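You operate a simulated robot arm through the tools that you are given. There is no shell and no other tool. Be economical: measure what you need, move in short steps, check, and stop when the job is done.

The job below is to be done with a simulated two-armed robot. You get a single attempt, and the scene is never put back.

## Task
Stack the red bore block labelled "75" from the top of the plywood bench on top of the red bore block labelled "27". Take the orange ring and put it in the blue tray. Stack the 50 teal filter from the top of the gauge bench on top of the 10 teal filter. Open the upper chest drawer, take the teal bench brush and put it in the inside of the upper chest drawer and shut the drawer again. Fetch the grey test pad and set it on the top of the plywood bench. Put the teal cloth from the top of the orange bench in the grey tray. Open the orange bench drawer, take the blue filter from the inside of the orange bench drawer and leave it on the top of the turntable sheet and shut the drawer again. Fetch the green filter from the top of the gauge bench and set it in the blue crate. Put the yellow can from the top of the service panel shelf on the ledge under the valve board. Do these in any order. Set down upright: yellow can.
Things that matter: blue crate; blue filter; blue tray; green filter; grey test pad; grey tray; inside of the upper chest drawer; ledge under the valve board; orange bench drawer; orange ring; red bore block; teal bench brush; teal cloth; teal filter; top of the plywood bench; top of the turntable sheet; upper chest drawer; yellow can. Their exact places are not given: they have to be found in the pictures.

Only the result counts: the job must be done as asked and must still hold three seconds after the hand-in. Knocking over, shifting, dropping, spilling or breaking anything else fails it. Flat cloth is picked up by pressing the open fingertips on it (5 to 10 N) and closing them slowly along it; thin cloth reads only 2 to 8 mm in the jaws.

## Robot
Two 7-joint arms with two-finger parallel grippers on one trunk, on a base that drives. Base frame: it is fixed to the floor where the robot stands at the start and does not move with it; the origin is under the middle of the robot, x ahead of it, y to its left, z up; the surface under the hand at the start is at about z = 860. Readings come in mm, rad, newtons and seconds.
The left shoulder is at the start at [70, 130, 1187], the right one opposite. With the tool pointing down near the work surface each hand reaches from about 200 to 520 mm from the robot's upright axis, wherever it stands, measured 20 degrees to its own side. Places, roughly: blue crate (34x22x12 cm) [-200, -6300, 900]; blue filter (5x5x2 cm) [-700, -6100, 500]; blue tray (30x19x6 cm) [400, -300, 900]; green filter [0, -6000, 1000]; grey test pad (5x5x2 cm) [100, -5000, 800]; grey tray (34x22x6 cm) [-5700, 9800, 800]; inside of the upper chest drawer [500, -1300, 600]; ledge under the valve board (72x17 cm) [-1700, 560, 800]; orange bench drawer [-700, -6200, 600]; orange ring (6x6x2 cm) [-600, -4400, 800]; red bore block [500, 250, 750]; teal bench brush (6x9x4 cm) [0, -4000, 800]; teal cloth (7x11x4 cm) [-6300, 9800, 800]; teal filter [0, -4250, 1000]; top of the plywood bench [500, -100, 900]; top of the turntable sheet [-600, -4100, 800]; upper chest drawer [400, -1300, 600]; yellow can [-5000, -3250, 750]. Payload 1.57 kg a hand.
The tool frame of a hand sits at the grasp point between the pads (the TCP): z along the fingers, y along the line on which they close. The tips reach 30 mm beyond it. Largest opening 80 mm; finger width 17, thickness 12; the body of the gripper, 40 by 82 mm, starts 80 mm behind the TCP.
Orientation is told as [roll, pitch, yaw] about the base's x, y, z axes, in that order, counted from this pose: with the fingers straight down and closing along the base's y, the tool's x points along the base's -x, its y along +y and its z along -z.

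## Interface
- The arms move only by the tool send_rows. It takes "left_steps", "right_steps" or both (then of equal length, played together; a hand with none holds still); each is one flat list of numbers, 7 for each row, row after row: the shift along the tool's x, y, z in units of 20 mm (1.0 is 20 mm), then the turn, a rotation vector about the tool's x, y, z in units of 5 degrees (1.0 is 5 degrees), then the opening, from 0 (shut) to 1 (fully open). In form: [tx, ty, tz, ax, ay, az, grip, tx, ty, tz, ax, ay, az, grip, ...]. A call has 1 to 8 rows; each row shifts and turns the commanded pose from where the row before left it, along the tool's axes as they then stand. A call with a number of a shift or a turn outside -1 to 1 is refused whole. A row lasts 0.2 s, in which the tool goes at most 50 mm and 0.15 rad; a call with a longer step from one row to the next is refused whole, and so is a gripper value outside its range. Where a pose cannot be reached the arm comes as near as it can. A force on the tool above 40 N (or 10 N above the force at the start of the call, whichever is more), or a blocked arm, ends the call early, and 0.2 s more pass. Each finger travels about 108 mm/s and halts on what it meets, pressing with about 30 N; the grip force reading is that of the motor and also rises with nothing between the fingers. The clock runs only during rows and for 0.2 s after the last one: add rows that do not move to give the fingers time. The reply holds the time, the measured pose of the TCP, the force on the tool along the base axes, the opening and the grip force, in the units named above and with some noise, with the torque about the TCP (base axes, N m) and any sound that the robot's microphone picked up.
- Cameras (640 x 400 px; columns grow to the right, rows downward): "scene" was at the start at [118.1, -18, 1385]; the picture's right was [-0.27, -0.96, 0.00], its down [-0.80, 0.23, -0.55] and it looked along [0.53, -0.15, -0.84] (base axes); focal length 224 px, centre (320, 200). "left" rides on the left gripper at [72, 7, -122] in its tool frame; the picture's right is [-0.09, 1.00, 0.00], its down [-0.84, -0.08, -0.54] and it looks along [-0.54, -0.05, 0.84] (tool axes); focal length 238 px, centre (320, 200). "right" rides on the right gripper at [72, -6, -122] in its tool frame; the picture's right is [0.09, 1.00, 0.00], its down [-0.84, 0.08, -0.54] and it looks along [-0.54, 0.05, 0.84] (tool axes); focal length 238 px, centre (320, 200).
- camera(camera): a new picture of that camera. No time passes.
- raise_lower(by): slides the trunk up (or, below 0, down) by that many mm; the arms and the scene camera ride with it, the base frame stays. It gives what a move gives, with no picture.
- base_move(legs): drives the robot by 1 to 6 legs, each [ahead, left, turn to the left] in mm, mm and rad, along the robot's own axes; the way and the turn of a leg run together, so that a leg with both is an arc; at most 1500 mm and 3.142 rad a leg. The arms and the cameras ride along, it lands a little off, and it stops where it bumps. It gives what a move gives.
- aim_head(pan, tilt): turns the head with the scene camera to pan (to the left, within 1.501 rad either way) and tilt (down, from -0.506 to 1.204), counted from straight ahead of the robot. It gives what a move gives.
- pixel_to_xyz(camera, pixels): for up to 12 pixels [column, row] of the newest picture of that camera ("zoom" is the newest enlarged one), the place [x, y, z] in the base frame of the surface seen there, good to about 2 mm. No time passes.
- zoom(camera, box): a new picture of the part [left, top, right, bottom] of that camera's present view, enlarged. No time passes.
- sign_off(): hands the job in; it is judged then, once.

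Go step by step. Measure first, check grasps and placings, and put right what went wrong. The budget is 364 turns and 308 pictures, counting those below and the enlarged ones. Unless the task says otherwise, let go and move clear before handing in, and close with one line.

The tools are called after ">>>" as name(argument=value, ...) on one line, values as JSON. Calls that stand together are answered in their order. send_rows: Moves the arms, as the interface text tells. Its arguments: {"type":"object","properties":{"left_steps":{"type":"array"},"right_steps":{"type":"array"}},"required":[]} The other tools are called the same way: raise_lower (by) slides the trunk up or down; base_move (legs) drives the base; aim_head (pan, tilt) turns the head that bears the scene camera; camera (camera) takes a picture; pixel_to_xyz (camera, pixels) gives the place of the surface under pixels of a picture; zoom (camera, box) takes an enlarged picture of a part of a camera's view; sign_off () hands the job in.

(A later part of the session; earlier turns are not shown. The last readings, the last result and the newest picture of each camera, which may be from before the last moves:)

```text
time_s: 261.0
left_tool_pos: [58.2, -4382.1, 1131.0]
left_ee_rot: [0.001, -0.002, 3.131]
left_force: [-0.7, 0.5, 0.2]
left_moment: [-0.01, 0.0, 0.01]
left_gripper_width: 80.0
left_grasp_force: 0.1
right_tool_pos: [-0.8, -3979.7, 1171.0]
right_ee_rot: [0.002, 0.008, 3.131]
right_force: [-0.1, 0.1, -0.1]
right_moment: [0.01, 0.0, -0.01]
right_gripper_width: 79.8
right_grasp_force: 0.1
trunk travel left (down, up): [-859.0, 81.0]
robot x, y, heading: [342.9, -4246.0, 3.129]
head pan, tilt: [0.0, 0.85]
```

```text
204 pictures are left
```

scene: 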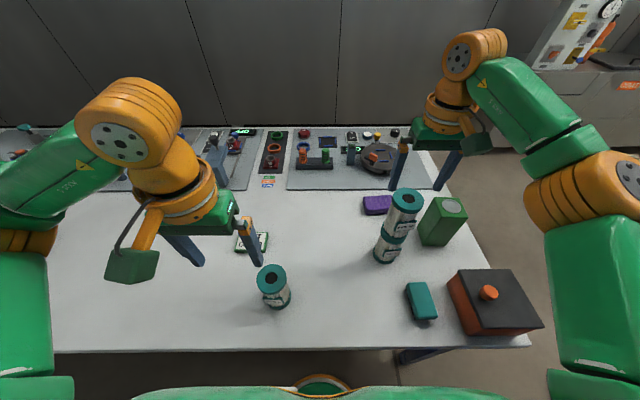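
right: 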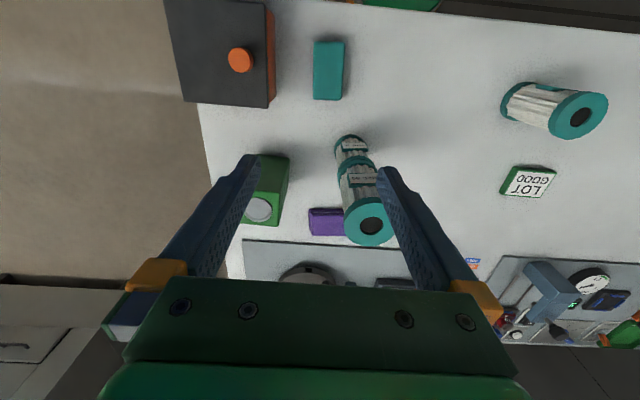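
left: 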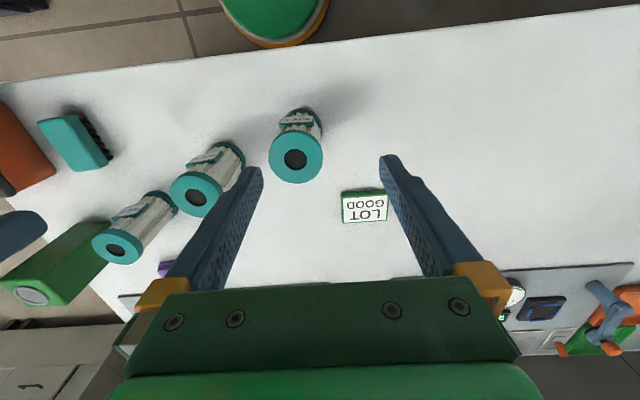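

>>> pixel_to_xyz(camera="right", pixels=[[316, 43], [342, 43], [315, 98], [340, 98], [328, 70], [270, 70], [276, 105], [300, 70]])

```text
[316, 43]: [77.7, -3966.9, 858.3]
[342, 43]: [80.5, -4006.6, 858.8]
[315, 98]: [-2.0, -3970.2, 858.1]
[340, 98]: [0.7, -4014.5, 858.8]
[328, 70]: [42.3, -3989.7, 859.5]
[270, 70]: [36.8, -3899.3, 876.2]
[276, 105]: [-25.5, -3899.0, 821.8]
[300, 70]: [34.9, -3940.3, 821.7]
```

The brush is centred at (40,-3989), top 859. I move over it and descend.

>>> send_rows(right_steps=[1, 0.25, 0.5, 0, 0, 0, 1, 1, 0.25, 1, 0, 0, 0, 1, 0, 0, 1, 0, 0, 0, 1, 0, 0, 1, 0, 0, 0, 1, 0, 0, 1, 0, 0, 0, 1, 0, 0, 1, 0, 0, 0, 1, 0, 0, 1, 0, 0, 0, 1, 0, 0, 1, 0, 0, 0, 1])

>>> send_rows(right_steps=[0, 0, 1, 0, 0, 0, 1, 0, 0, 1, 0, 0, 0, 1, 0, 0, 1, 0, 0, 0, 1, 0, 0, 1, 0, 0, 0, 1, 0, 0, 0, 0, 0, 0, 1])

>>> camera(camera="right")

```text
time_s: 262.8
left_tool_pos: [59.0, -4382.2, 1128.9]
left_ee_rot: [-0.001, 0.001, 3.131]
left_force: [-0.7, 0.4, -0.3]
left_moment: [0.01, 0.0, 0.0]
left_gripper_width: 80.2
left_grasp_force: 0.0
right_tool_pos: [37.8, -3987.2, 1019.6]
right_ee_rot: [-0.004, 0.009, 3.134]
right_force: [0.4, -0.9, -0.1]
right_moment: [0.0, 0.03, 0.0]
right_gripper_width: 80.0
right_grasp_force: 0.1
trunk travel left (down, up): [-859.0, 81.0]
robot x, y, heading: [344.9, -4247.3, 3.134]
head pan, tilt: [0.0, 0.85]
```

```text
time_s: 264.0
left_tool_pos: [60.0, -4382.3, 1128.4]
left_ee_rot: [-0.002, 0.0, 3.131]
left_force: [0.0, -0.3, 0.0]
left_moment: [-0.02, -0.02, 0.04]
left_gripper_width: 80.1
left_grasp_force: 0.1
right_tool_pos: [38.6, -3988.6, 940.5]
right_ee_rot: [-0.001, 0.009, 3.132]
right_force: [-0.4, -0.5, 0.2]
right_moment: [-0.01, 0.0, 0.01]
right_gripper_width: 80.0
right_grasp_force: 0.0
trunk travel left (down, up): [-859.0, 81.0]
robot x, y, heading: [345.6, -4248.7, 3.134]
head pan, tilt: [0.0, 0.85]
```

```text
203 pictures are left
```

right: 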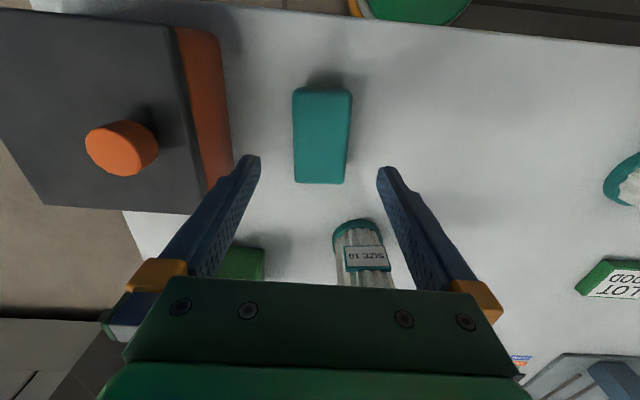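

Centred and clear. I descend to TCP z≈856 and close.

>>> send_rows(right_steps=[0, 0, 1, 0, 0, 0, 1, 0, 0, 1, 0, 0, 0, 1, 0, 0, 1, 0, 0, 0, 1, 0, 0, 1, 0, 0, 0, 1, 0, 0, 0.2, 0, 0, 0, 1, 0, 0, 0, 0, 0, 0, 0.7, 0, 0, 0, 0, 0, 0, 0.3, 0, 0, 0, 0, 0, 0, 0])

>>> send_rows(right_steps=[0, 0, 0, 0, 0, 0, 0, 0, 0, -0.5, 0, 0, 0, 0, 0, 0, -1, 0, 0, 0, 0, 0, 0, -1, 0, 0, 0, 0, 0, 0, -1, 0, 0, 0, 0])

>>> camera(camera="right")

```text
time_s: 265.8
left_tool_pos: [58.7, -4382.8, 1129.4]
left_ee_rot: [-0.002, 0.0, 3.131]
left_force: [0.9, -0.2, 0.0]
left_moment: [0.01, 0.02, 0.0]
left_gripper_width: 79.9
left_grasp_force: 0.1
right_tool_pos: [40.1, -3989.3, 856.6]
right_ee_rot: [-0.002, 0.009, 3.132]
right_force: [0.2, 0.4, -0.4]
right_moment: [-0.02, -0.03, -0.04]
right_gripper_width: 49.5
right_grasp_force: 30.0
trunk travel left (down, up): [-859.0, 81.0]
robot x, y, heading: [345.5, -4245.6, 3.135]
head pan, tilt: [0.0, 0.85]
```

```text
time_s: 267.0
left_tool_pos: [59.1, -4382.3, 1130.3]
left_ee_rot: [-0.001, 0.001, 3.131]
left_force: [-0.6, 0.6, 0.8]
left_moment: [-0.01, -0.01, 0.03]
left_gripper_width: 80.1
left_grasp_force: 0.1
right_tool_pos: [38.0, -3990.4, 927.9]
right_ee_rot: [-0.001, 0.008, 3.133]
right_force: [0.3, -0.7, -1.7]
right_moment: [0.0, -0.03, 0.02]
right_gripper_width: 50.0
right_grasp_force: 30.3
trunk travel left (down, up): [-859.0, 81.0]
robot x, y, heading: [343.8, -4243.8, 3.135]
head pan, tilt: [0.0, 0.85]
```

```text
202 pictures are left
```

right: 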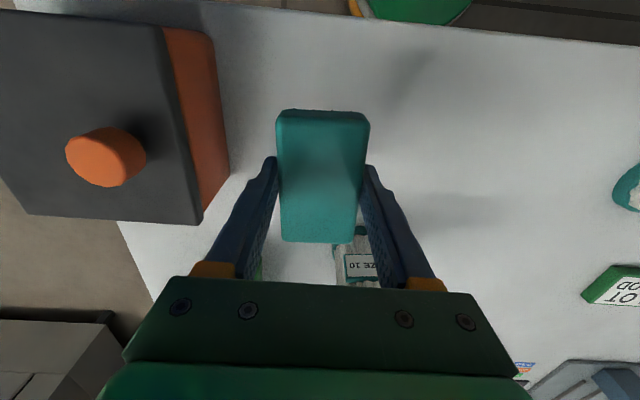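

The brush is held at 50 mm. I lift it clear, tuck it in, and strafe left toward the grey pad.

>>> send_rows(right_steps=[0.2, 0, -1, 0, 0, 0, 0, 0.2, 0, -1, 0, 0, 0, 0, 0.2, 0, -1, 0, 0, 0, 0, 0.2, 0, -1, 0, 0, 0, 0, 0.2, 0.5, -1, 0, 0, 0, 0, 0.2, 0.8, -1, 0, 0, 0, 0, 0.2, 0.8, -1, 0, 0, 0, 0, 0.2, 0.8, -1, 0, 0, 0, 0])

>>> base_move(legs=[[0, 600, 0]])

>>> camera(camera="scene")

>>> camera(camera="left")

```text
time_s: 268.8
left_tool_pos: [59.1, -4383.3, 1130.2]
left_ee_rot: [-0.002, -0.001, 3.132]
left_force: [0.2, 0.3, -0.1]
left_moment: [0.01, 0.02, -0.03]
left_gripper_width: 80.1
left_grasp_force: 0.0
right_tool_pos: [68.4, -4049.0, 1087.3]
right_ee_rot: [-0.003, 0.009, 3.134]
right_force: [0.3, -0.6, -1.3]
right_moment: [0.01, -0.02, 0.02]
right_gripper_width: 49.5
right_grasp_force: 30.3
trunk travel left (down, up): [-859.0, 81.0]
robot x, y, heading: [346.3, -4241.7, 3.133]
head pan, tilt: [0.0, 0.85]
```

```text
time_s: 272.2
left_tool_pos: [49.9, -4983.2, 1130.4]
left_ee_rot: [-0.001, -0.001, 3.128]
left_force: [-0.5, 1.5, -0.2]
left_moment: [-0.03, 0.05, 0.01]
left_gripper_width: 80.0
left_grasp_force: 0.0
right_tool_pos: [63.8, -4648.5, 1085.6]
right_ee_rot: [0.0, 0.008, 3.127]
right_force: [0.8, 0.5, -1.1]
right_moment: [0.01, -0.01, -0.03]
right_gripper_width: 49.3
right_grasp_force: 30.7
trunk travel left (down, up): [-859.0, 81.0]
robot x, y, heading: [338.1, -4848.3, 3.127]
head pan, tilt: [0.0, 0.85]
```

```text
201 pictures are left
```

scene: 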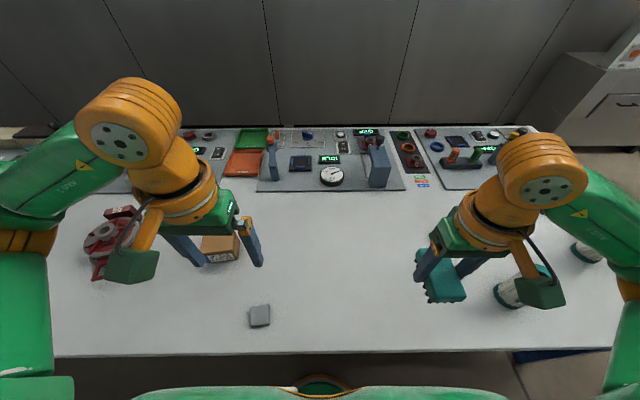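

```text
200 pictures are left
```

left: 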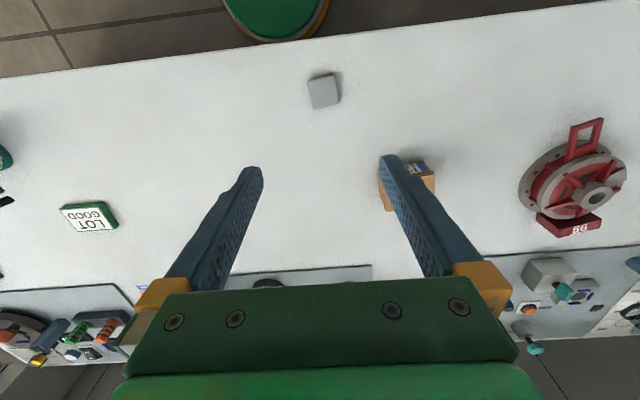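

The grey pad is at left (323,91). I measure it.

>>> pixel_to_xyz(camera="left", pixels=[[309, 79], [334, 75], [314, 107], [339, 102], [323, 91], [350, 90], [322, 120]])

>>> zoom(camera="left", box=[290, 60, 360, 120])

```text
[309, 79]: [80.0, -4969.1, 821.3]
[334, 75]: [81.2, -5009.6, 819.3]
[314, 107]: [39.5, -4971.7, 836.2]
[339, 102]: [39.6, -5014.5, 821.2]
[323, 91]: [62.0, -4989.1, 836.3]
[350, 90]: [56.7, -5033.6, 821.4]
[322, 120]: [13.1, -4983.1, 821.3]
```

```text
6.67 times, centred on (325, 90) of left
```

zoom: 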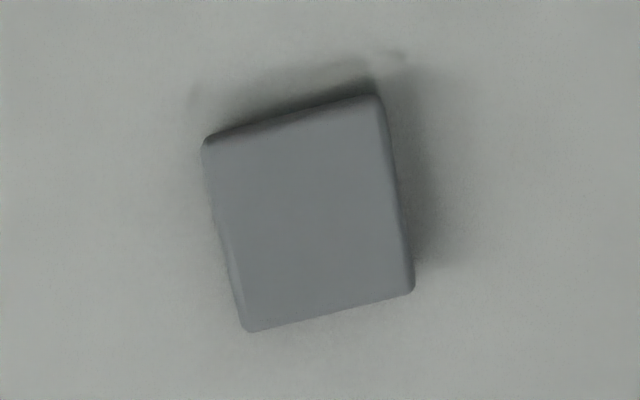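

>>> pixel_to_xyz(camera="zoom", pixels=[[215, 150], [370, 108], [405, 285], [250, 320], [310, 215], [225, 230], [393, 195]])

```text
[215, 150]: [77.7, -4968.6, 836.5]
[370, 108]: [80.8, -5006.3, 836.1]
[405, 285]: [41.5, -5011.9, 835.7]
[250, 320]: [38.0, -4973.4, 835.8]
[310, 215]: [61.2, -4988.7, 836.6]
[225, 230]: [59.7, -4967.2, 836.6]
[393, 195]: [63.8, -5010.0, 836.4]
```

The pad's centre is at (60,-4990), top 836, turned about +6°. I bring the left hand above it.

>>> send_rows(left_steps=[0.5, 0.35, 1, 0, 0, -0.6, 1, 0, 0, 1, 0, 0, -0.6, 1, 0, 0, 1, 0, 0, 0, 1, 0, 0, 1, 0, 0, 0, 1, 0, 0, 1, 0, 0, 0, 1, 0, 0, 1, 0, 0, 0, 1, 0, 0, 1, 0, 0, 0, 1, 0, 0, 1, 0, 0, 0, 1])

>>> send_rows(left_steps=[0, 0, 1, 0, 0, 0, 1, 0, 0, 1, 0, 0, 0, 1, 0, 0, 1, 0, 0, 0, 1, 0, 0, 0, 0, 0, 0, 1])

>>> camera(camera="left")

```text
time_s: 274.0
left_tool_pos: [62.8, -4991.6, 969.8]
left_ee_rot: [-0.002, 0.001, -3.052]
left_force: [0.2, 0.5, -1.6]
left_moment: [0.0, 0.01, 0.02]
left_gripper_width: 79.9
left_grasp_force: 0.1
right_tool_pos: [62.8, -4649.2, 1085.1]
right_ee_rot: [-0.004, 0.01, 3.127]
right_force: [0.5, 0.0, -1.6]
right_moment: [0.01, -0.02, -0.03]
right_gripper_width: 49.4
right_grasp_force: 29.8
trunk travel left (down, up): [-859.0, 81.0]
robot x, y, heading: [338.9, -4849.2, 3.128]
head pan, tilt: [0.0, 0.85]
```

```text
time_s: 275.0
left_tool_pos: [62.3, -4991.3, 910.4]
left_ee_rot: [-0.004, -0.002, -3.052]
left_force: [-0.2, 0.2, 0.3]
left_moment: [-0.01, -0.03, -0.02]
left_gripper_width: 80.2
left_grasp_force: 0.0
right_tool_pos: [63.1, -4648.4, 1086.5]
right_ee_rot: [-0.001, 0.01, 3.127]
right_force: [-0.8, 1.5, -0.6]
right_moment: [0.04, 0.02, 0.02]
right_gripper_width: 49.5
right_grasp_force: 30.1
trunk travel left (down, up): [-859.0, 81.0]
robot x, y, heading: [337.6, -4849.4, 3.126]
head pan, tilt: [0.0, 0.85]
```

```text
198 pictures are left
```

left: 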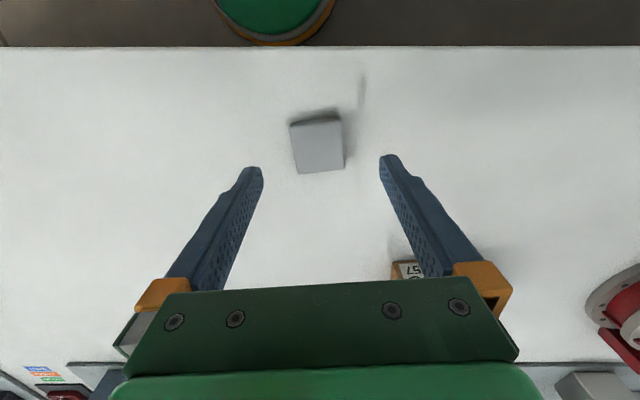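

Aligned. I descend to TCP z≈852, close and lift.

>>> send_rows(left_steps=[0, 0, 1, 0, 0, 0, 1, 0, 0, 1, 0, 0, 0, 1, 0, 0, 0.9, 0, 0, 0, 1, 0, 0, 0, 0, 0, 0, 0.7, 0, 0, 0, 0, 0, 0, 0.3, 0, 0, 0, 0, 0, 0, 0, 0, 0, 0, 0, 0, 0, 0])

>>> send_rows(left_steps=[0, 0, -0.5, 0, 0, 0, 0, 0, 0, -1, 0, 0, 0, 0, 0, 0, -1, 0, 0, 0, 0, 0, 0, -1, 0, 0, 0, 0, 0, 0, -1, 0, 0, 0, 0, 0, 0, -1, 0, 0, 0, 0, 0, 0, -1, 0, 0, 0, 0, 0, 0, -1, 0, 0, 0, 0])

>>> camera(camera="left")

```text
time_s: 276.6
left_tool_pos: [61.8, -4991.5, 852.2]
left_ee_rot: [-0.001, 0.0, -3.052]
left_force: [0.0, -0.2, -0.1]
left_moment: [0.0, -0.01, -0.03]
left_gripper_width: 44.0
left_grasp_force: 29.8
right_tool_pos: [63.4, -4649.8, 1086.1]
right_ee_rot: [-0.001, 0.009, 3.128]
right_force: [-0.2, 0.3, -0.5]
right_moment: [0.01, 0.02, 0.0]
right_gripper_width: 49.1
right_grasp_force: 29.7
trunk travel left (down, up): [-859.0, 81.0]
robot x, y, heading: [337.8, -4848.6, 3.131]
head pan, tilt: [0.0, 0.85]
```

```text
time_s: 278.4
left_tool_pos: [60.7, -4991.1, 1002.4]
left_ee_rot: [-0.001, 0.001, -3.05]
left_force: [0.0, -0.3, -0.8]
left_moment: [0.02, -0.01, 0.02]
left_gripper_width: 43.7
left_grasp_force: 29.8
right_tool_pos: [61.7, -4649.1, 1085.8]
right_ee_rot: [-0.001, 0.009, 3.127]
right_force: [-0.2, 0.1, -0.3]
right_moment: [0.02, -0.03, 0.02]
right_gripper_width: 49.0
right_grasp_force: 30.0
trunk travel left (down, up): [-859.0, 81.0]
robot x, y, heading: [340.4, -4844.7, 3.128]
head pan, tilt: [0.0, 0.85]
```

```text
197 pictures are left
```

left: 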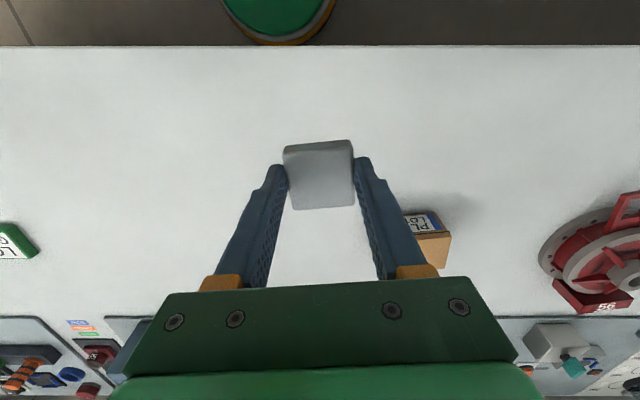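

Both are held. I raise the left hand and drive out of the passage, round the far end and into the aisle, facing +y.

>>> send_rows(left_steps=[0, 0, -1, 0, 0, 0, 0, 0, 0, -1, 0, 0, 0, 0, 0, 0, -1, 0, 0, 0, 0, 0, 0, -1, 0, 0, 0, 0, 0, 0, -1, 0, 0, 0, 0])

>>> base_move(legs=[[0, 1090, 0.01], [0, 1090, 0], [850, 0, 0], [850, 0, 0], [0, 0, -1.57]])

>>> aim_head(pan=0, tilt=0.5)

>>> camera(camera="scene")

```text
time_s: 279.6
left_tool_pos: [62.7, -4991.1, 1100.0]
left_ee_rot: [0.0, 0.0, -3.051]
left_force: [0.4, 0.2, 0.2]
left_moment: [0.03, 0.0, -0.03]
left_gripper_width: 44.1
left_grasp_force: 30.2
right_tool_pos: [63.3, -4649.3, 1086.8]
right_ee_rot: [-0.002, 0.008, 3.127]
right_force: [0.2, 0.5, -0.9]
right_moment: [0.0, 0.0, -0.01]
right_gripper_width: 49.3
right_grasp_force: 30.3
trunk travel left (down, up): [-859.0, 81.0]
robot x, y, heading: [340.3, -4848.1, 3.13]
head pan, tilt: [0.0, 0.85]
```

```text
time_s: 302.3
left_tool_pos: [-1473.6, -6776.3, 1100.9]
left_ee_rot: [-0.003, 0.001, 1.689]
left_force: [-0.2, 0.1, -0.2]
left_moment: [0.02, 0.01, 0.0]
left_gripper_width: 43.8
left_grasp_force: 29.9
right_tool_pos: [-1131.8, -6766.8, 1086.6]
right_ee_rot: [-0.001, 0.008, 1.586]
right_force: [-0.4, 0.2, -0.4]
right_moment: [-0.02, -0.02, -0.01]
right_gripper_width: 49.4
right_grasp_force: 30.3
trunk travel left (down, up): [-859.0, 81.0]
robot x, y, heading: [-1324.4, -7049.2, 1.59]
head pan, tilt: [0.0, 0.85]
```

```text
time_s: 303.1
left_tool_pos: [-1474.8, -6775.5, 1099.8]
left_ee_rot: [-0.001, -0.001, 1.69]
left_force: [-0.3, 0.7, -0.8]
left_moment: [-0.01, 0.0, 0.02]
left_gripper_width: 43.8
left_grasp_force: 30.0
right_tool_pos: [-1132.1, -6766.9, 1086.2]
right_ee_rot: [-0.002, 0.008, 1.584]
right_force: [-0.2, 0.2, 0.0]
right_moment: [0.01, 0.0, 0.03]
right_gripper_width: 49.0
right_grasp_force: 30.3
trunk travel left (down, up): [-859.0, 81.0]
robot x, y, heading: [-1320.9, -7046.8, 1.585]
head pan, tilt: [0.0, 0.499]
```

```text
196 pictures are left
```

scene: 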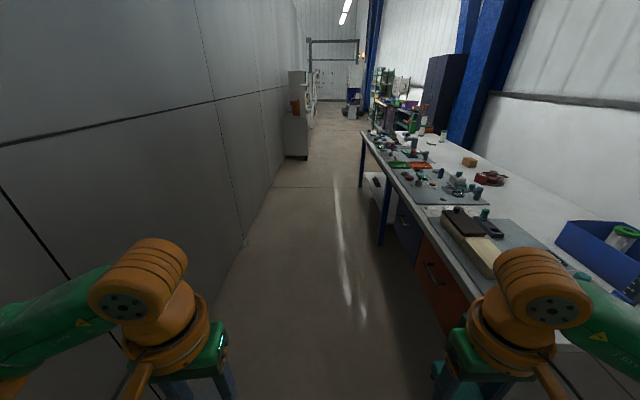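

The aisle is clear. I straighten and drive along +y to y≈-3150, then slant right toward x≈-700.

>>> base_move(legs=[[0, 0, -0.015], [1300, 0, 0], [1300, 0, 0], [1300, 0, 0]])

>>> camera(camera="scene")

```text
time_s: 322.2
left_tool_pos: [-1461.0, -2886.6, 1100.5]
left_ee_rot: [-0.002, 0.001, 1.669]
left_force: [0.8, 0.9, -0.2]
left_moment: [0.0, 0.03, -0.03]
left_gripper_width: 43.9
left_grasp_force: 30.0
right_tool_pos: [-1118.6, -2883.7, 1085.0]
right_ee_rot: [0.0, 0.007, 1.567]
right_force: [0.4, 0.6, -0.9]
right_moment: [0.01, 0.0, 0.0]
right_gripper_width: 49.4
right_grasp_force: 30.3
trunk travel left (down, up): [-859.0, 81.0]
robot x, y, heading: [-1316.4, -3162.8, 1.564]
head pan, tilt: [0.0, 0.499]
```

```text
195 pictures are left
```

scene: 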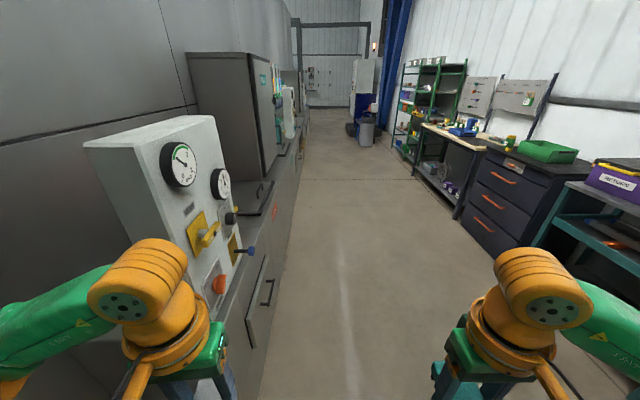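

I strafe right away from the gauge panel, drive up to the plywood bench and face it.

>>> base_move(legs=[[0, -700, 0], [1480, 0, 0], [1480, 0, 0], [0, 0, -1.564], [350, 0, 0]])

>>> aim_head(pan=-0.1, tilt=0.7)

>>> camera(camera="scene")

```text
time_s: 345.2
left_tool_pos: [2.7, -57.6, 1101.2]
left_ee_rot: [-0.001, 0.0, 0.174]
left_force: [0.3, -0.3, 0.2]
left_moment: [0.03, 0.02, 0.03]
left_gripper_width: 43.7
left_grasp_force: 29.9
right_tool_pos: [30.1, -398.4, 1086.4]
right_ee_rot: [-0.001, 0.007, 0.07]
right_force: [1.1, -0.3, -1.1]
right_moment: [-0.01, -0.02, -0.02]
right_gripper_width: 49.0
right_grasp_force: 30.0
trunk travel left (down, up): [-859.0, 81.0]
robot x, y, heading: [-254.7, -226.3, 0.073]
head pan, tilt: [0.0, 0.499]
```

```text
time_s: 346.0
left_tool_pos: [3.7, -57.4, 1100.5]
left_ee_rot: [0.0, 0.0, 0.174]
left_force: [0.2, -0.3, 0.2]
left_moment: [0.03, -0.02, 0.01]
left_gripper_width: 43.8
left_grasp_force: 30.3
right_tool_pos: [32.5, -399.4, 1085.6]
right_ee_rot: [-0.001, 0.01, 0.069]
right_force: [-0.5, 0.2, -0.1]
right_moment: [-0.03, 0.0, 0.03]
right_gripper_width: 49.1
right_grasp_force: 30.3
trunk travel left (down, up): [-859.0, 81.0]
robot x, y, heading: [-258.5, -222.3, 0.066]
head pan, tilt: [-0.099, 0.7]
```

```text
194 pictures are left
```

scene: 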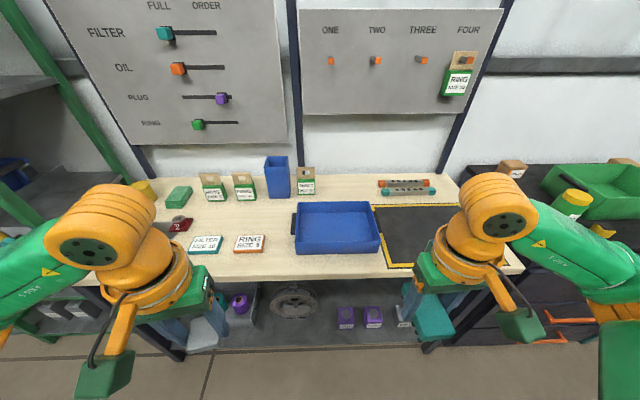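

A free area on the plywood is near (262,213) in the picture. I measure it and its neighbours, and the blue tray.

>>> pixel_to_xyz(camera="scene", pixels=[[235, 238], [263, 236], [263, 250], [292, 215], [265, 212], [240, 200], [285, 193], [270, 225], [275, 275], [298, 250], [383, 248], [366, 207]])

>>> base_move(legs=[[0, 0, -0.066], [230, 60, 0]])

>>> camera(camera="left")

```text
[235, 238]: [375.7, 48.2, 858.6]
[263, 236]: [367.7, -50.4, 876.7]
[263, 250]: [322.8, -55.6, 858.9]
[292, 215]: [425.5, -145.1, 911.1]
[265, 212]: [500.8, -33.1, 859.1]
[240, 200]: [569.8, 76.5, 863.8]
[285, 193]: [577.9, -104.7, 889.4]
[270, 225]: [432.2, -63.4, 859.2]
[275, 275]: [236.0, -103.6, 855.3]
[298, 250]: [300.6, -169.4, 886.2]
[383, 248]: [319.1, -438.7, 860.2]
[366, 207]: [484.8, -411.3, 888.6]
```

```text
time_s: 348.2
left_tool_pos: [241.5, -15.7, 1102.0]
left_ee_rot: [-0.003, -0.003, 0.102]
left_force: [-0.3, 0.1, 0.4]
left_moment: [-0.02, -0.03, -0.02]
left_gripper_width: 43.9
left_grasp_force: 30.3
right_tool_pos: [245.1, -357.2, 1087.0]
right_ee_rot: [0.001, 0.006, -0.002]
right_force: [-0.9, -0.8, -1.5]
right_moment: [0.03, -0.04, 0.06]
right_gripper_width: 49.2
right_grasp_force: 29.6
trunk travel left (down, up): [-859.0, 81.0]
robot x, y, heading: [-29.8, -165.4, -0.0]
head pan, tilt: [-0.099, 0.7]
```

```text
193 pictures are left
```

left: 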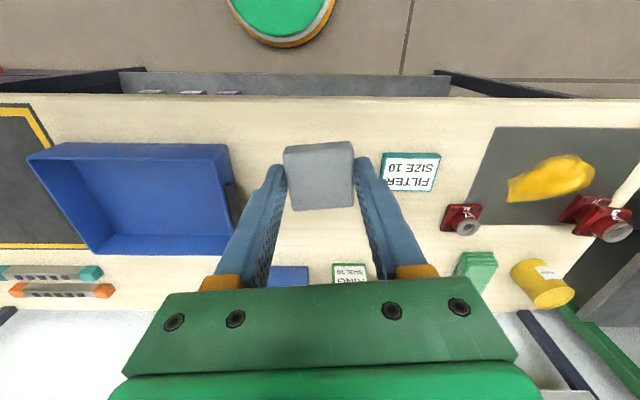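

I place the pad at about (440,-15). I drive 50 mm ahead, then extend the left hand and lower it.

>>> base_move(legs=[[50, 0, 0]])

>>> send_rows(left_steps=[-0.9, -0.1, 0.4, 0, 0, 0, 0, -0.9, -0.1, 0.4, 0, 0, 0, 0, -0.9, -0.1, 0.4, 0, 0, 0, 0, -0.9, -0.1, 0.4, 0, 0, 0, 0, -0.9, -0.1, 0.4, 0, 0, 0, 0, -0.9, -0.1, 0.4, 0, 0, 0, 0, -0.9, -0.1, 0.4, 0, 0, 0, 0, -0.9, -0.1, 0.4, 0, 0, 0, 0])

>>> send_rows(left_steps=[0, 0, 1, 0, 0, 0, 0, 0, 0, 1, 0, 0, 0, 0, 0, 0, 1, 0, 0, 0, 0, 0, 0, 1, 0, 0, 0, 0, 0, 0, 1, 0, 0, 0, 0, 0, 0, 0, 0, 0, 0, 0])

>>> camera(camera="left")

>>> camera(camera="scene")

```text
time_s: 349.1
left_tool_pos: [288.1, -15.5, 1102.1]
left_ee_rot: [-0.002, -0.006, 0.101]
left_force: [-0.9, -0.2, -0.6]
left_moment: [0.0, -0.05, -0.03]
left_gripper_width: 43.8
left_grasp_force: 30.0
right_tool_pos: [292.3, -356.7, 1087.5]
right_ee_rot: [-0.001, 0.0, -0.002]
right_force: [-1.0, -0.7, -0.2]
right_moment: [0.0, -0.02, -0.01]
right_gripper_width: 49.2
right_grasp_force: 30.0
trunk travel left (down, up): [-859.0, 81.0]
robot x, y, heading: [18.2, -162.0, -0.002]
head pan, tilt: [-0.099, 0.7]
```

```text
time_s: 350.9
left_tool_pos: [440.6, -18.0, 1036.9]
left_ee_rot: [-0.001, 0.0, 0.101]
left_force: [1.0, 0.0, -0.5]
left_moment: [0.03, 0.02, -0.02]
left_gripper_width: 44.1
left_grasp_force: 30.0
right_tool_pos: [298.4, -357.3, 1085.7]
right_ee_rot: [-0.002, 0.01, -0.002]
right_force: [0.1, -0.4, -0.8]
right_moment: [0.01, 0.03, -0.02]
right_gripper_width: 49.4
right_grasp_force: 29.8
trunk travel left (down, up): [-859.0, 81.0]
robot x, y, heading: [17.7, -165.5, -0.006]
head pan, tilt: [-0.099, 0.7]
```

```text
time_s: 352.3
left_tool_pos: [438.8, -18.6, 936.4]
left_ee_rot: [-0.002, 0.001, 0.103]
left_force: [-0.3, 0.9, -1.3]
left_moment: [0.01, 0.01, 0.0]
left_gripper_width: 43.7
left_grasp_force: 30.3
right_tool_pos: [297.5, -357.5, 1086.7]
right_ee_rot: [-0.002, 0.008, -0.001]
right_force: [-1.3, 0.6, -0.9]
right_moment: [0.01, -0.02, -0.02]
right_gripper_width: 49.2
right_grasp_force: 30.7
trunk travel left (down, up): [-859.0, 81.0]
robot x, y, heading: [20.6, -164.9, -0.005]
head pan, tilt: [-0.099, 0.7]
```

```text
192 pictures are left
```

left: 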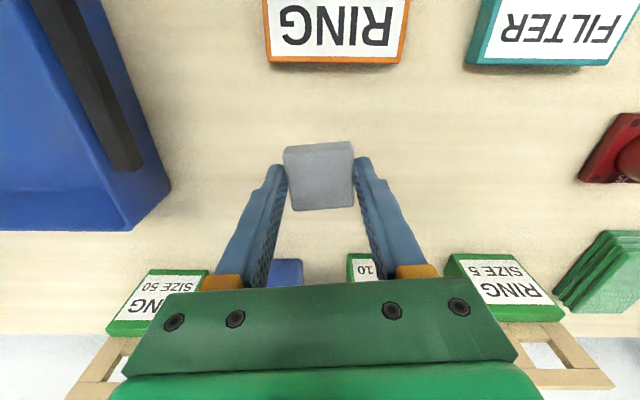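

```text
191 pictures are left
```

scene: 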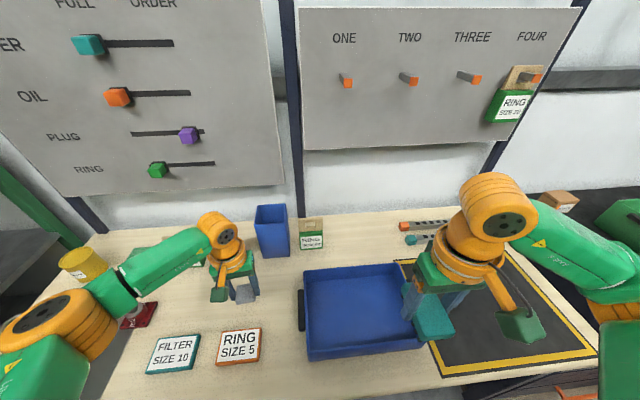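

The spot is clear. I lower to z≈893 and set the pad down.

>>> send_rows(left_steps=[0, 0, 1, 0, 0, 0, 0, 0, 0, 1, 0, 0, 0, 0, 0, 0, 0.2, 0, 0, 0, 0, 0, 0, 0, 0, 0, 0, 0])

```text
time_s: 353.3
left_tool_pos: [439.7, -18.5, 892.4]
left_ee_rot: [-0.002, 0.0, 0.1]
left_force: [-0.5, -0.1, -0.8]
left_moment: [-0.01, 0.01, -0.01]
left_gripper_width: 43.8
left_grasp_force: 30.3
right_tool_pos: [298.0, -357.7, 1086.0]
right_ee_rot: [-0.001, 0.008, -0.002]
right_force: [-0.6, 0.2, -0.8]
right_moment: [-0.01, -0.04, -0.03]
right_gripper_width: 49.1
right_grasp_force: 29.4
trunk travel left (down, up): [-859.0, 81.0]
robot x, y, heading: [20.3, -159.4, -0.005]
head pan, tilt: [-0.099, 0.7]
```

>>> send_rows(left_steps=[0, 0, 0.05, 0, 0, 0, 0, 0, 0, 0, 0, 0, 0, 0.65, 0, 0, 0, 0, 0, 0, 0.8, 0, 0, -0.5, 0, 0, 0, 0.8, 0, 0, -1, 0, 0, 0, 0.8, 0, 0, -1, 0, 0, 0, 0.8, 0, 0, -1, 0, 0, 0, 0.8, 0, 0, -1, 0, 0, 0, 0.8])

>>> camera(camera="left")

```text
time_s: 355.1
left_tool_pos: [439.3, -17.5, 981.9]
left_ee_rot: [-0.001, 0.0, 0.101]
left_force: [-0.6, 0.0, -0.6]
left_moment: [0.02, -0.01, 0.01]
left_gripper_width: 64.0
left_grasp_force: 0.1
right_tool_pos: [297.5, -358.3, 1085.8]
right_ee_rot: [-0.003, 0.008, -0.001]
right_force: [-0.4, -0.2, -1.6]
right_moment: [-0.02, -0.02, 0.01]
right_gripper_width: 49.2
right_grasp_force: 30.2
trunk travel left (down, up): [-859.0, 81.0]
robot x, y, heading: [20.7, -162.8, -0.005]
head pan, tilt: [-0.099, 0.7]
```

```text
190 pictures are left
```

left: 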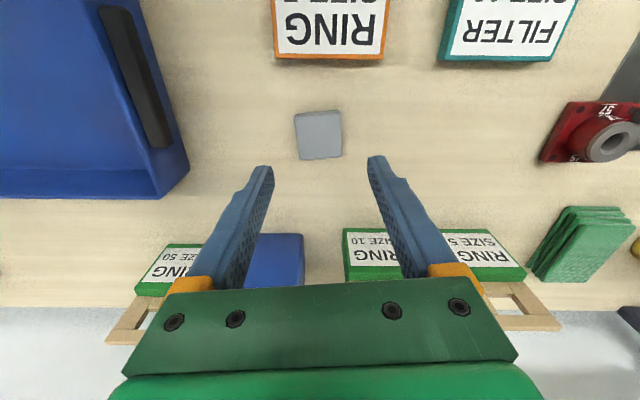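

The pad lies on the bench. I tuck the left hand and drive over to the chest.

>>> send_rows(left_steps=[0, 0, -1, 0, 0, 0, 1, 0, 0, -1, 0, 0, 0, 1, 1, 0, -1, 0, 0, 0.6, 1, 1, 0, -1, 0, 0, 0.6, 1, 1, 0, -1, 0, 0, 0, 1, 1, 0, 0, 0, 0, 0, 1, 1, 0, 0, 0, 0, 0, 1, 1, 0, 0, 0, 0, 0, 1])

>>> base_move(legs=[[-470, 0, 0], [0, -1170, 0]])

>>> aim_head(pan=0, tilt=0.6)

>>> camera(camera="scene")

```text
time_s: 356.9
left_tool_pos: [318.8, -20.4, 1081.9]
left_ee_rot: [0.0, -0.003, -0.002]
left_force: [-0.8, 1.0, 0.2]
left_moment: [0.01, 0.03, -0.02]
left_gripper_width: 80.0
left_grasp_force: 0.0
right_tool_pos: [297.0, -357.6, 1087.3]
right_ee_rot: [-0.003, 0.008, -0.002]
right_force: [0.0, 0.8, -0.5]
right_moment: [0.0, -0.02, 0.01]
right_gripper_width: 49.1
right_grasp_force: 30.1
trunk travel left (down, up): [-859.0, 81.0]
robot x, y, heading: [19.8, -160.9, -0.005]
head pan, tilt: [-0.099, 0.7]
```

```text
time_s: 365.2
left_tool_pos: [-144.1, -1166.7, 1081.4]
left_ee_rot: [-0.001, -0.001, 0.003]
left_force: [0.5, 0.7, -0.7]
left_moment: [0.02, 0.01, 0.01]
left_gripper_width: 80.0
left_grasp_force: 0.0
right_tool_pos: [-162.5, -1503.6, 1085.5]
right_ee_rot: [-0.001, 0.007, 0.005]
right_force: [-0.9, 0.1, -0.7]
right_moment: [0.01, 0.0, 0.02]
right_gripper_width: 49.2
right_grasp_force: 29.5
trunk travel left (down, up): [-859.0, 81.0]
robot x, y, heading: [-441.6, -1309.3, 0.004]
head pan, tilt: [-0.099, 0.7]
```

```text
time_s: 365.8
left_tool_pos: [-143.3, -1166.8, 1081.3]
left_ee_rot: [-0.001, 0.0, 0.005]
left_force: [0.0, -0.4, 0.3]
left_moment: [0.01, 0.0, -0.02]
left_gripper_width: 79.9
left_grasp_force: 0.0
right_tool_pos: [-163.7, -1504.5, 1086.6]
right_ee_rot: [-0.002, 0.008, 0.004]
right_force: [0.7, -0.2, -0.5]
right_moment: [-0.03, 0.03, 0.01]
right_gripper_width: 49.2
right_grasp_force: 29.8
trunk travel left (down, up): [-859.0, 81.0]
robot x, y, heading: [-441.3, -1313.4, 0.003]
head pan, tilt: [0.0, 0.6]
```

```text
189 pictures are left
```

scene: 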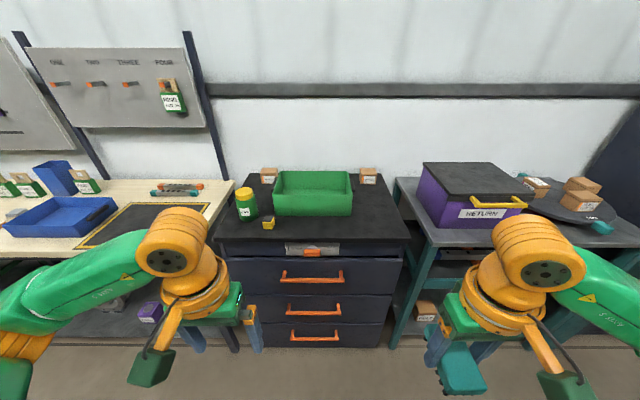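

>>> zoom(camera="scene", box=[210, 220, 410, 360])

>>> pixel_to_xyz(camera="scene", pixels=[[284, 280], [312, 280], [341, 280], [284, 272], [312, 290], [312, 265], [235, 290], [396, 290], [312, 253], [312, 240], [300, 250], [215, 245]])

```text
2.86 times, centred on (310, 290) of scene
```

zoom: 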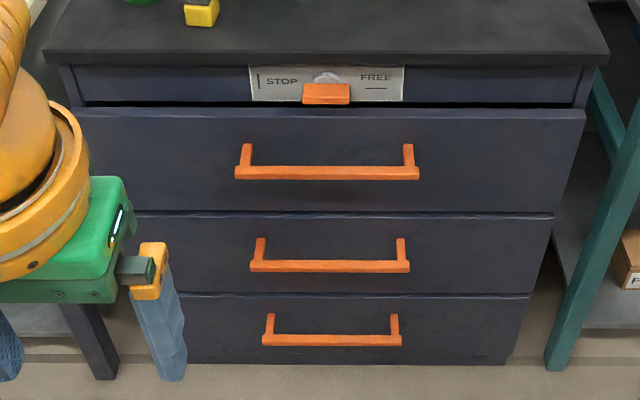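

```text
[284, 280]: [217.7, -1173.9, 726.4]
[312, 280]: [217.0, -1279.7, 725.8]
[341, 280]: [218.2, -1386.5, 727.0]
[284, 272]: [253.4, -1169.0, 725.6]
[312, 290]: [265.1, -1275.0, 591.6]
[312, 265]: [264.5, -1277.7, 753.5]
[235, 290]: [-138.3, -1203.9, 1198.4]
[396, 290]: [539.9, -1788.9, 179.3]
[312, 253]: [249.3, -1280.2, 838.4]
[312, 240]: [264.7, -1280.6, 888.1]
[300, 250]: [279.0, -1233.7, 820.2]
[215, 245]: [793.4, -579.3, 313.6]
```

Above the upper drawer is a plate "STOP – FREE" with an orange slider, perhaps a lock. I zoom closer.

>>> zoom(camera="scene", box=[275, 235, 350, 285])

>>> pixel_to_xyz(camera="zoom", pixels=[[320, 180], [250, 160], [390, 160], [320, 130], [100, 100], [560, 100], [320, 150], [100, 140], [320, 100], [480, 110]])

```text
8.00 times, centred on (312, 260) of scene
```

zoom: 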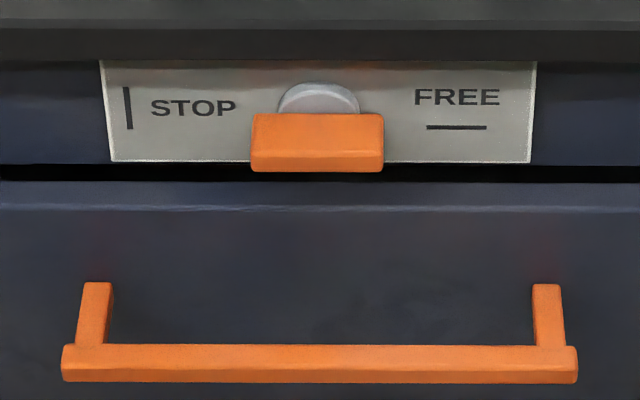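

```text
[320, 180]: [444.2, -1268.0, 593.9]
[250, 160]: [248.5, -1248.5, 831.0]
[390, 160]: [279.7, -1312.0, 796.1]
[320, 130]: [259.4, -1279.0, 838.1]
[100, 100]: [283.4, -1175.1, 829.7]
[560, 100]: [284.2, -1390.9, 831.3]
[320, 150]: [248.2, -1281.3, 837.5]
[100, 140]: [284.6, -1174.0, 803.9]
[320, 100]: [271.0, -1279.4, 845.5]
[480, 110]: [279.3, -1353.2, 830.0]
```

The latch bar lies level, which is the mark of "FREE". Handle bar: x 217, y -1174…-1387, z 726. I lower the trunk and turn the left hand level, mirror-wise to before.

>>> raise_lower(by=-395)

>>> send_rows(left_steps=[-1, 0, 0, 0, 0, 0, 1, -1, 0, 0, 0, 0, 0, 1, -1, 0, 0, 0, 0, 0, 1, -1, 0, 0, 0, 0, 0, 1, -1, 0, 0, 0, 0, 0, 1, -1, 0, 0, 0, 0, 0, 1])

>>> send_rows(left_steps=[0, 0, 0, -0.924, -0.924, 0.924, 1, 0, 0, 0, -0.924, -0.924, 0.924, 1, 0, 0, 0, -0.924, -0.924, 0.924, 1, 0, 0, 0, -0.924, -0.924, 0.924, 1, 0, 0, 0, -0.924, -0.924, 0.924, 1, 0, 0, 0, -0.924, -0.924, 0.924, 1, 0, 0, 0, -0.924, -0.924, 0.924, 1, 0, 0, 0, -0.924, -0.924, 0.924, 1])

>>> send_rows(left_steps=[0, 0, 0, -0.924, -0.924, 0.924, 0.6, 0, 0, 0, -0.924, -0.924, 0.924, 0.6, 0, 0, 0, -0.924, -0.924, 0.924, 0.6, 0, 0, 0, -0.924, -0.924, 0.924, 0.6, 0, 0, 0, -0.924, -0.924, 0.924, 0.6, 0, 0, 0, -0.924, -0.924, 0.924, 0.6, 0, 0, 0, -0.924, -0.924, 0.924, 0.6, 0, 0, 0, 0, 0, 0, 0.6])

>>> camera(camera="scene")

```text
time_s: 369.6
left_tool_pos: [-144.4, -1167.2, 686.8]
left_ee_rot: [-0.001, 0.001, 0.006]
left_force: [0.0, 0.3, -0.7]
left_moment: [0.01, 0.01, 0.01]
left_gripper_width: 79.9
left_grasp_force: 0.1
right_tool_pos: [-164.2, -1505.0, 691.3]
right_ee_rot: [-0.002, 0.01, 0.006]
right_force: [-0.3, -0.5, -0.4]
right_moment: [-0.01, -0.02, 0.03]
right_gripper_width: 49.2
right_grasp_force: 30.4
trunk travel left (down, up): [-464.0, 476.0]
robot x, y, heading: [-443.9, -1310.5, 0.004]
head pan, tilt: [0.0, 0.6]
```

```text
time_s: 371.0
left_tool_pos: [-22.2, -1167.6, 686.2]
left_ee_rot: [-0.002, 0.0, 0.004]
left_force: [-0.3, 0.1, 1.3]
left_moment: [-0.03, -0.01, 0.02]
left_gripper_width: 80.0
left_grasp_force: 0.0
right_tool_pos: [-163.5, -1506.0, 691.2]
right_ee_rot: [-0.003, 0.009, 0.005]
right_force: [0.3, -0.7, -1.0]
right_moment: [-0.03, 0.01, 0.0]
right_gripper_width: 49.1
right_grasp_force: 29.5
trunk travel left (down, up): [-464.0, 476.0]
robot x, y, heading: [-444.8, -1311.8, 0.003]
head pan, tilt: [0.0, 0.6]
```

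```text
time_s: 372.8
left_tool_pos: [-24.6, -1165.7, 686.4]
left_ee_rot: [0.847, -0.341, -0.844]
left_force: [0.0, -0.1, -0.1]
left_moment: [0.01, 0.02, 0.01]
left_gripper_width: 80.1
left_grasp_force: 0.0
right_tool_pos: [-162.3, -1504.1, 691.3]
right_ee_rot: [-0.002, 0.009, 0.005]
right_force: [0.1, -0.5, -1.7]
right_moment: [0.01, 0.02, 0.0]
right_gripper_width: 49.2
right_grasp_force: 30.2
trunk travel left (down, up): [-464.0, 476.0]
robot x, y, heading: [-444.9, -1312.5, 0.004]
head pan, tilt: [0.0, 0.6]
```

```text
time_s: 374.6
left_tool_pos: [-23.4, -1228.8, 723.6]
left_ee_rot: [1.57, -0.001, -1.568]
left_force: [0.0, 0.5, -0.4]
left_moment: [0.02, -0.01, 0.02]
left_gripper_width: 48.2
left_grasp_force: 0.0
left hand out of reach, approached as far as the arm can: row 5, 6, 7
right_tool_pos: [-162.3, -1504.4, 691.8]
right_ee_rot: [-0.002, 0.008, 0.005]
right_force: [0.8, -0.5, 0.0]
right_moment: [0.0, 0.03, -0.01]
right_gripper_width: 49.3
right_grasp_force: 30.0
trunk travel left (down, up): [-464.0, 476.0]
robot x, y, heading: [-442.6, -1312.9, 0.006]
head pan, tilt: [0.0, 0.6]
```

```text
186 pictures are left
```

scene: 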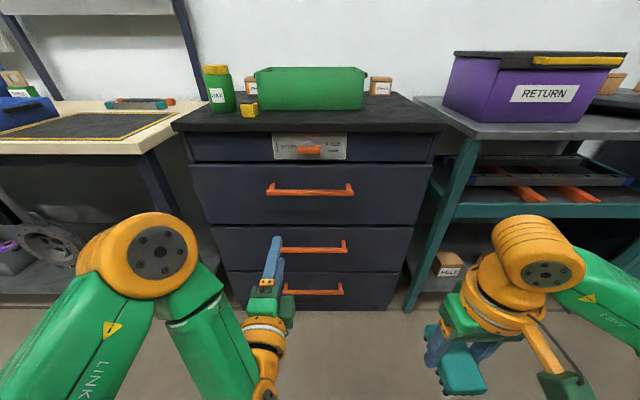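

The left hand is level at z 724. I drive ahead 190 and 45 to the right, and check the bar's place.

>>> base_move(legs=[[190, -45, -0.004]])

>>> camera(camera="left")

>>> camera(camera="scene")

```text
time_s: 376.2
left_tool_pos: [174.7, -1277.0, 722.7]
left_ee_rot: [1.57, -0.001, -1.572]
left_force: [-0.7, -0.9, 0.6]
left_moment: [0.01, -0.01, 0.01]
left_gripper_width: 48.0
left_grasp_force: 0.1
right_tool_pos: [30.4, -1550.6, 691.2]
right_ee_rot: [-0.002, 0.008, -0.003]
right_force: [-0.3, 0.1, -0.1]
right_moment: [0.03, -0.01, 0.0]
right_gripper_width: 49.1
right_grasp_force: 29.9
trunk travel left (down, up): [-464.0, 476.0]
robot x, y, heading: [-250.6, -1355.3, -0.003]
head pan, tilt: [0.0, 0.6]
```

```text
185 pictures are left
```

left: 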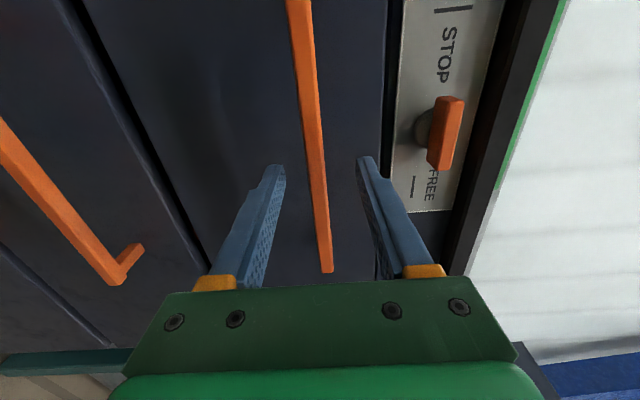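

```text
184 pictures are left
```

scene: 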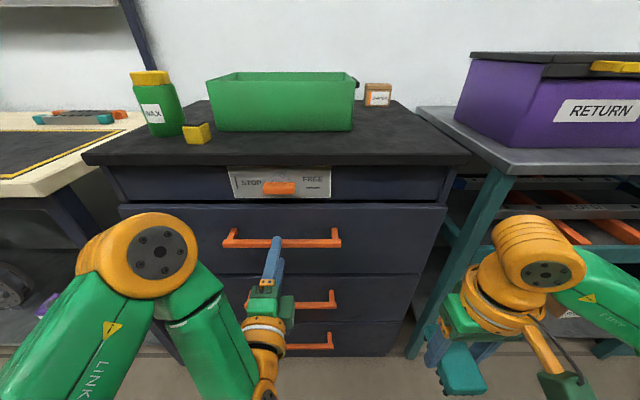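

The bar lies between the fingers. I drive 42 mm ahead and close.

>>> base_move(legs=[[42, 0, 0]])

>>> send_rows(left_steps=[0, 0.1, 0, 0, 0, 0, 0.6, 0, 0, 0, 0, 0, 0, 0.4, 0, 0, 0, 0, 0, 0, 0.1, 0, 0, 0, 0, 0, 0, 0.05, 0, 0, 0, 0, 0, 0, 0])

>>> camera(camera="left")

```text
time_s: 377.1
left_tool_pos: [214.7, -1277.4, 723.4]
left_ee_rot: [1.567, 0.001, -1.573]
left_force: [0.1, 0.6, -0.5]
left_moment: [0.0, -0.03, 0.0]
left_gripper_width: 48.2
left_grasp_force: 0.1
right_tool_pos: [70.5, -1552.3, 691.5]
right_ee_rot: [-0.002, 0.008, -0.005]
right_force: [0.1, 0.1, -1.2]
right_moment: [0.02, 0.05, 0.0]
right_gripper_width: 48.8
right_grasp_force: 29.8
trunk travel left (down, up): [-464.0, 476.0]
robot x, y, heading: [-208.8, -1353.9, -0.001]
head pan, tilt: [0.0, 0.6]
```

```text
time_s: 378.3
left_tool_pos: [214.5, -1277.5, 720.1]
left_ee_rot: [1.547, 0.0, -1.578]
left_force: [0.9, -1.1, -14.4]
left_moment: [-0.53, -0.26, 0.22]
left_gripper_width: 13.7
left_grasp_force: 29.8
right_tool_pos: [73.1, -1551.8, 690.9]
right_ee_rot: [-0.002, 0.012, -0.005]
right_force: [0.6, -0.2, -0.3]
right_moment: [0.02, -0.01, 0.02]
right_gripper_width: 49.2
right_grasp_force: 29.3
trunk travel left (down, up): [-464.0, 476.0]
robot x, y, heading: [-206.8, -1356.5, 0.0]
head pan, tilt: [0.0, 0.6]
stopped in row 5 (left hand): the force on the tool passed its limit at 46 N (the readings are from after the stop); the commanded pose is now the measured one
```

```text
183 pictures are left
```

left: 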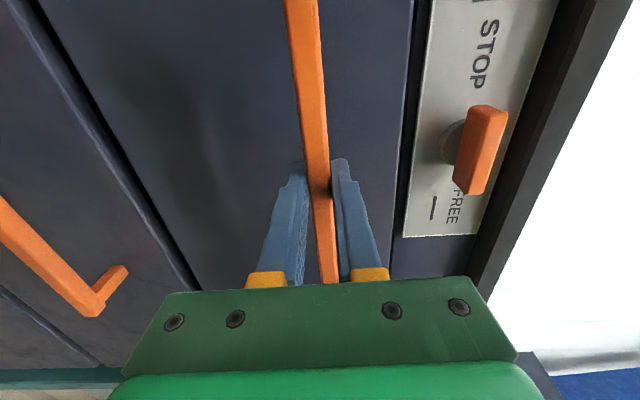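

Gripped at 13.7 mm. I pull by driving back.

>>> base_move(legs=[[-120, 0, 0], [-130, 0, 0]])

>>> camera(camera="scene")

```text
time_s: 380.4
left_tool_pos: [-28.0, -1277.5, 720.3]
left_ee_rot: [1.548, 0.0, -1.581]
left_force: [1.8, -4.4, -25.1]
left_moment: [-0.54, -0.27, -0.62]
left_gripper_width: 13.8
left_grasp_force: 30.0
right_tool_pos: [-171.2, -1550.8, 689.1]
right_ee_rot: [-0.002, 0.014, -0.005]
right_force: [0.6, 0.6, -1.3]
right_moment: [-0.02, -0.03, -0.01]
right_gripper_width: 49.3
right_grasp_force: 30.7
trunk travel left (down, up): [-464.0, 476.0]
robot x, y, heading: [-449.7, -1355.5, -0.006]
head pan, tilt: [0.0, 0.6]
```

```text
182 pictures are left
```

scene: 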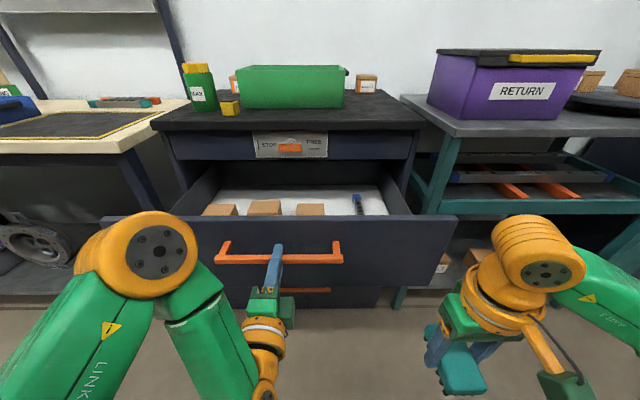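

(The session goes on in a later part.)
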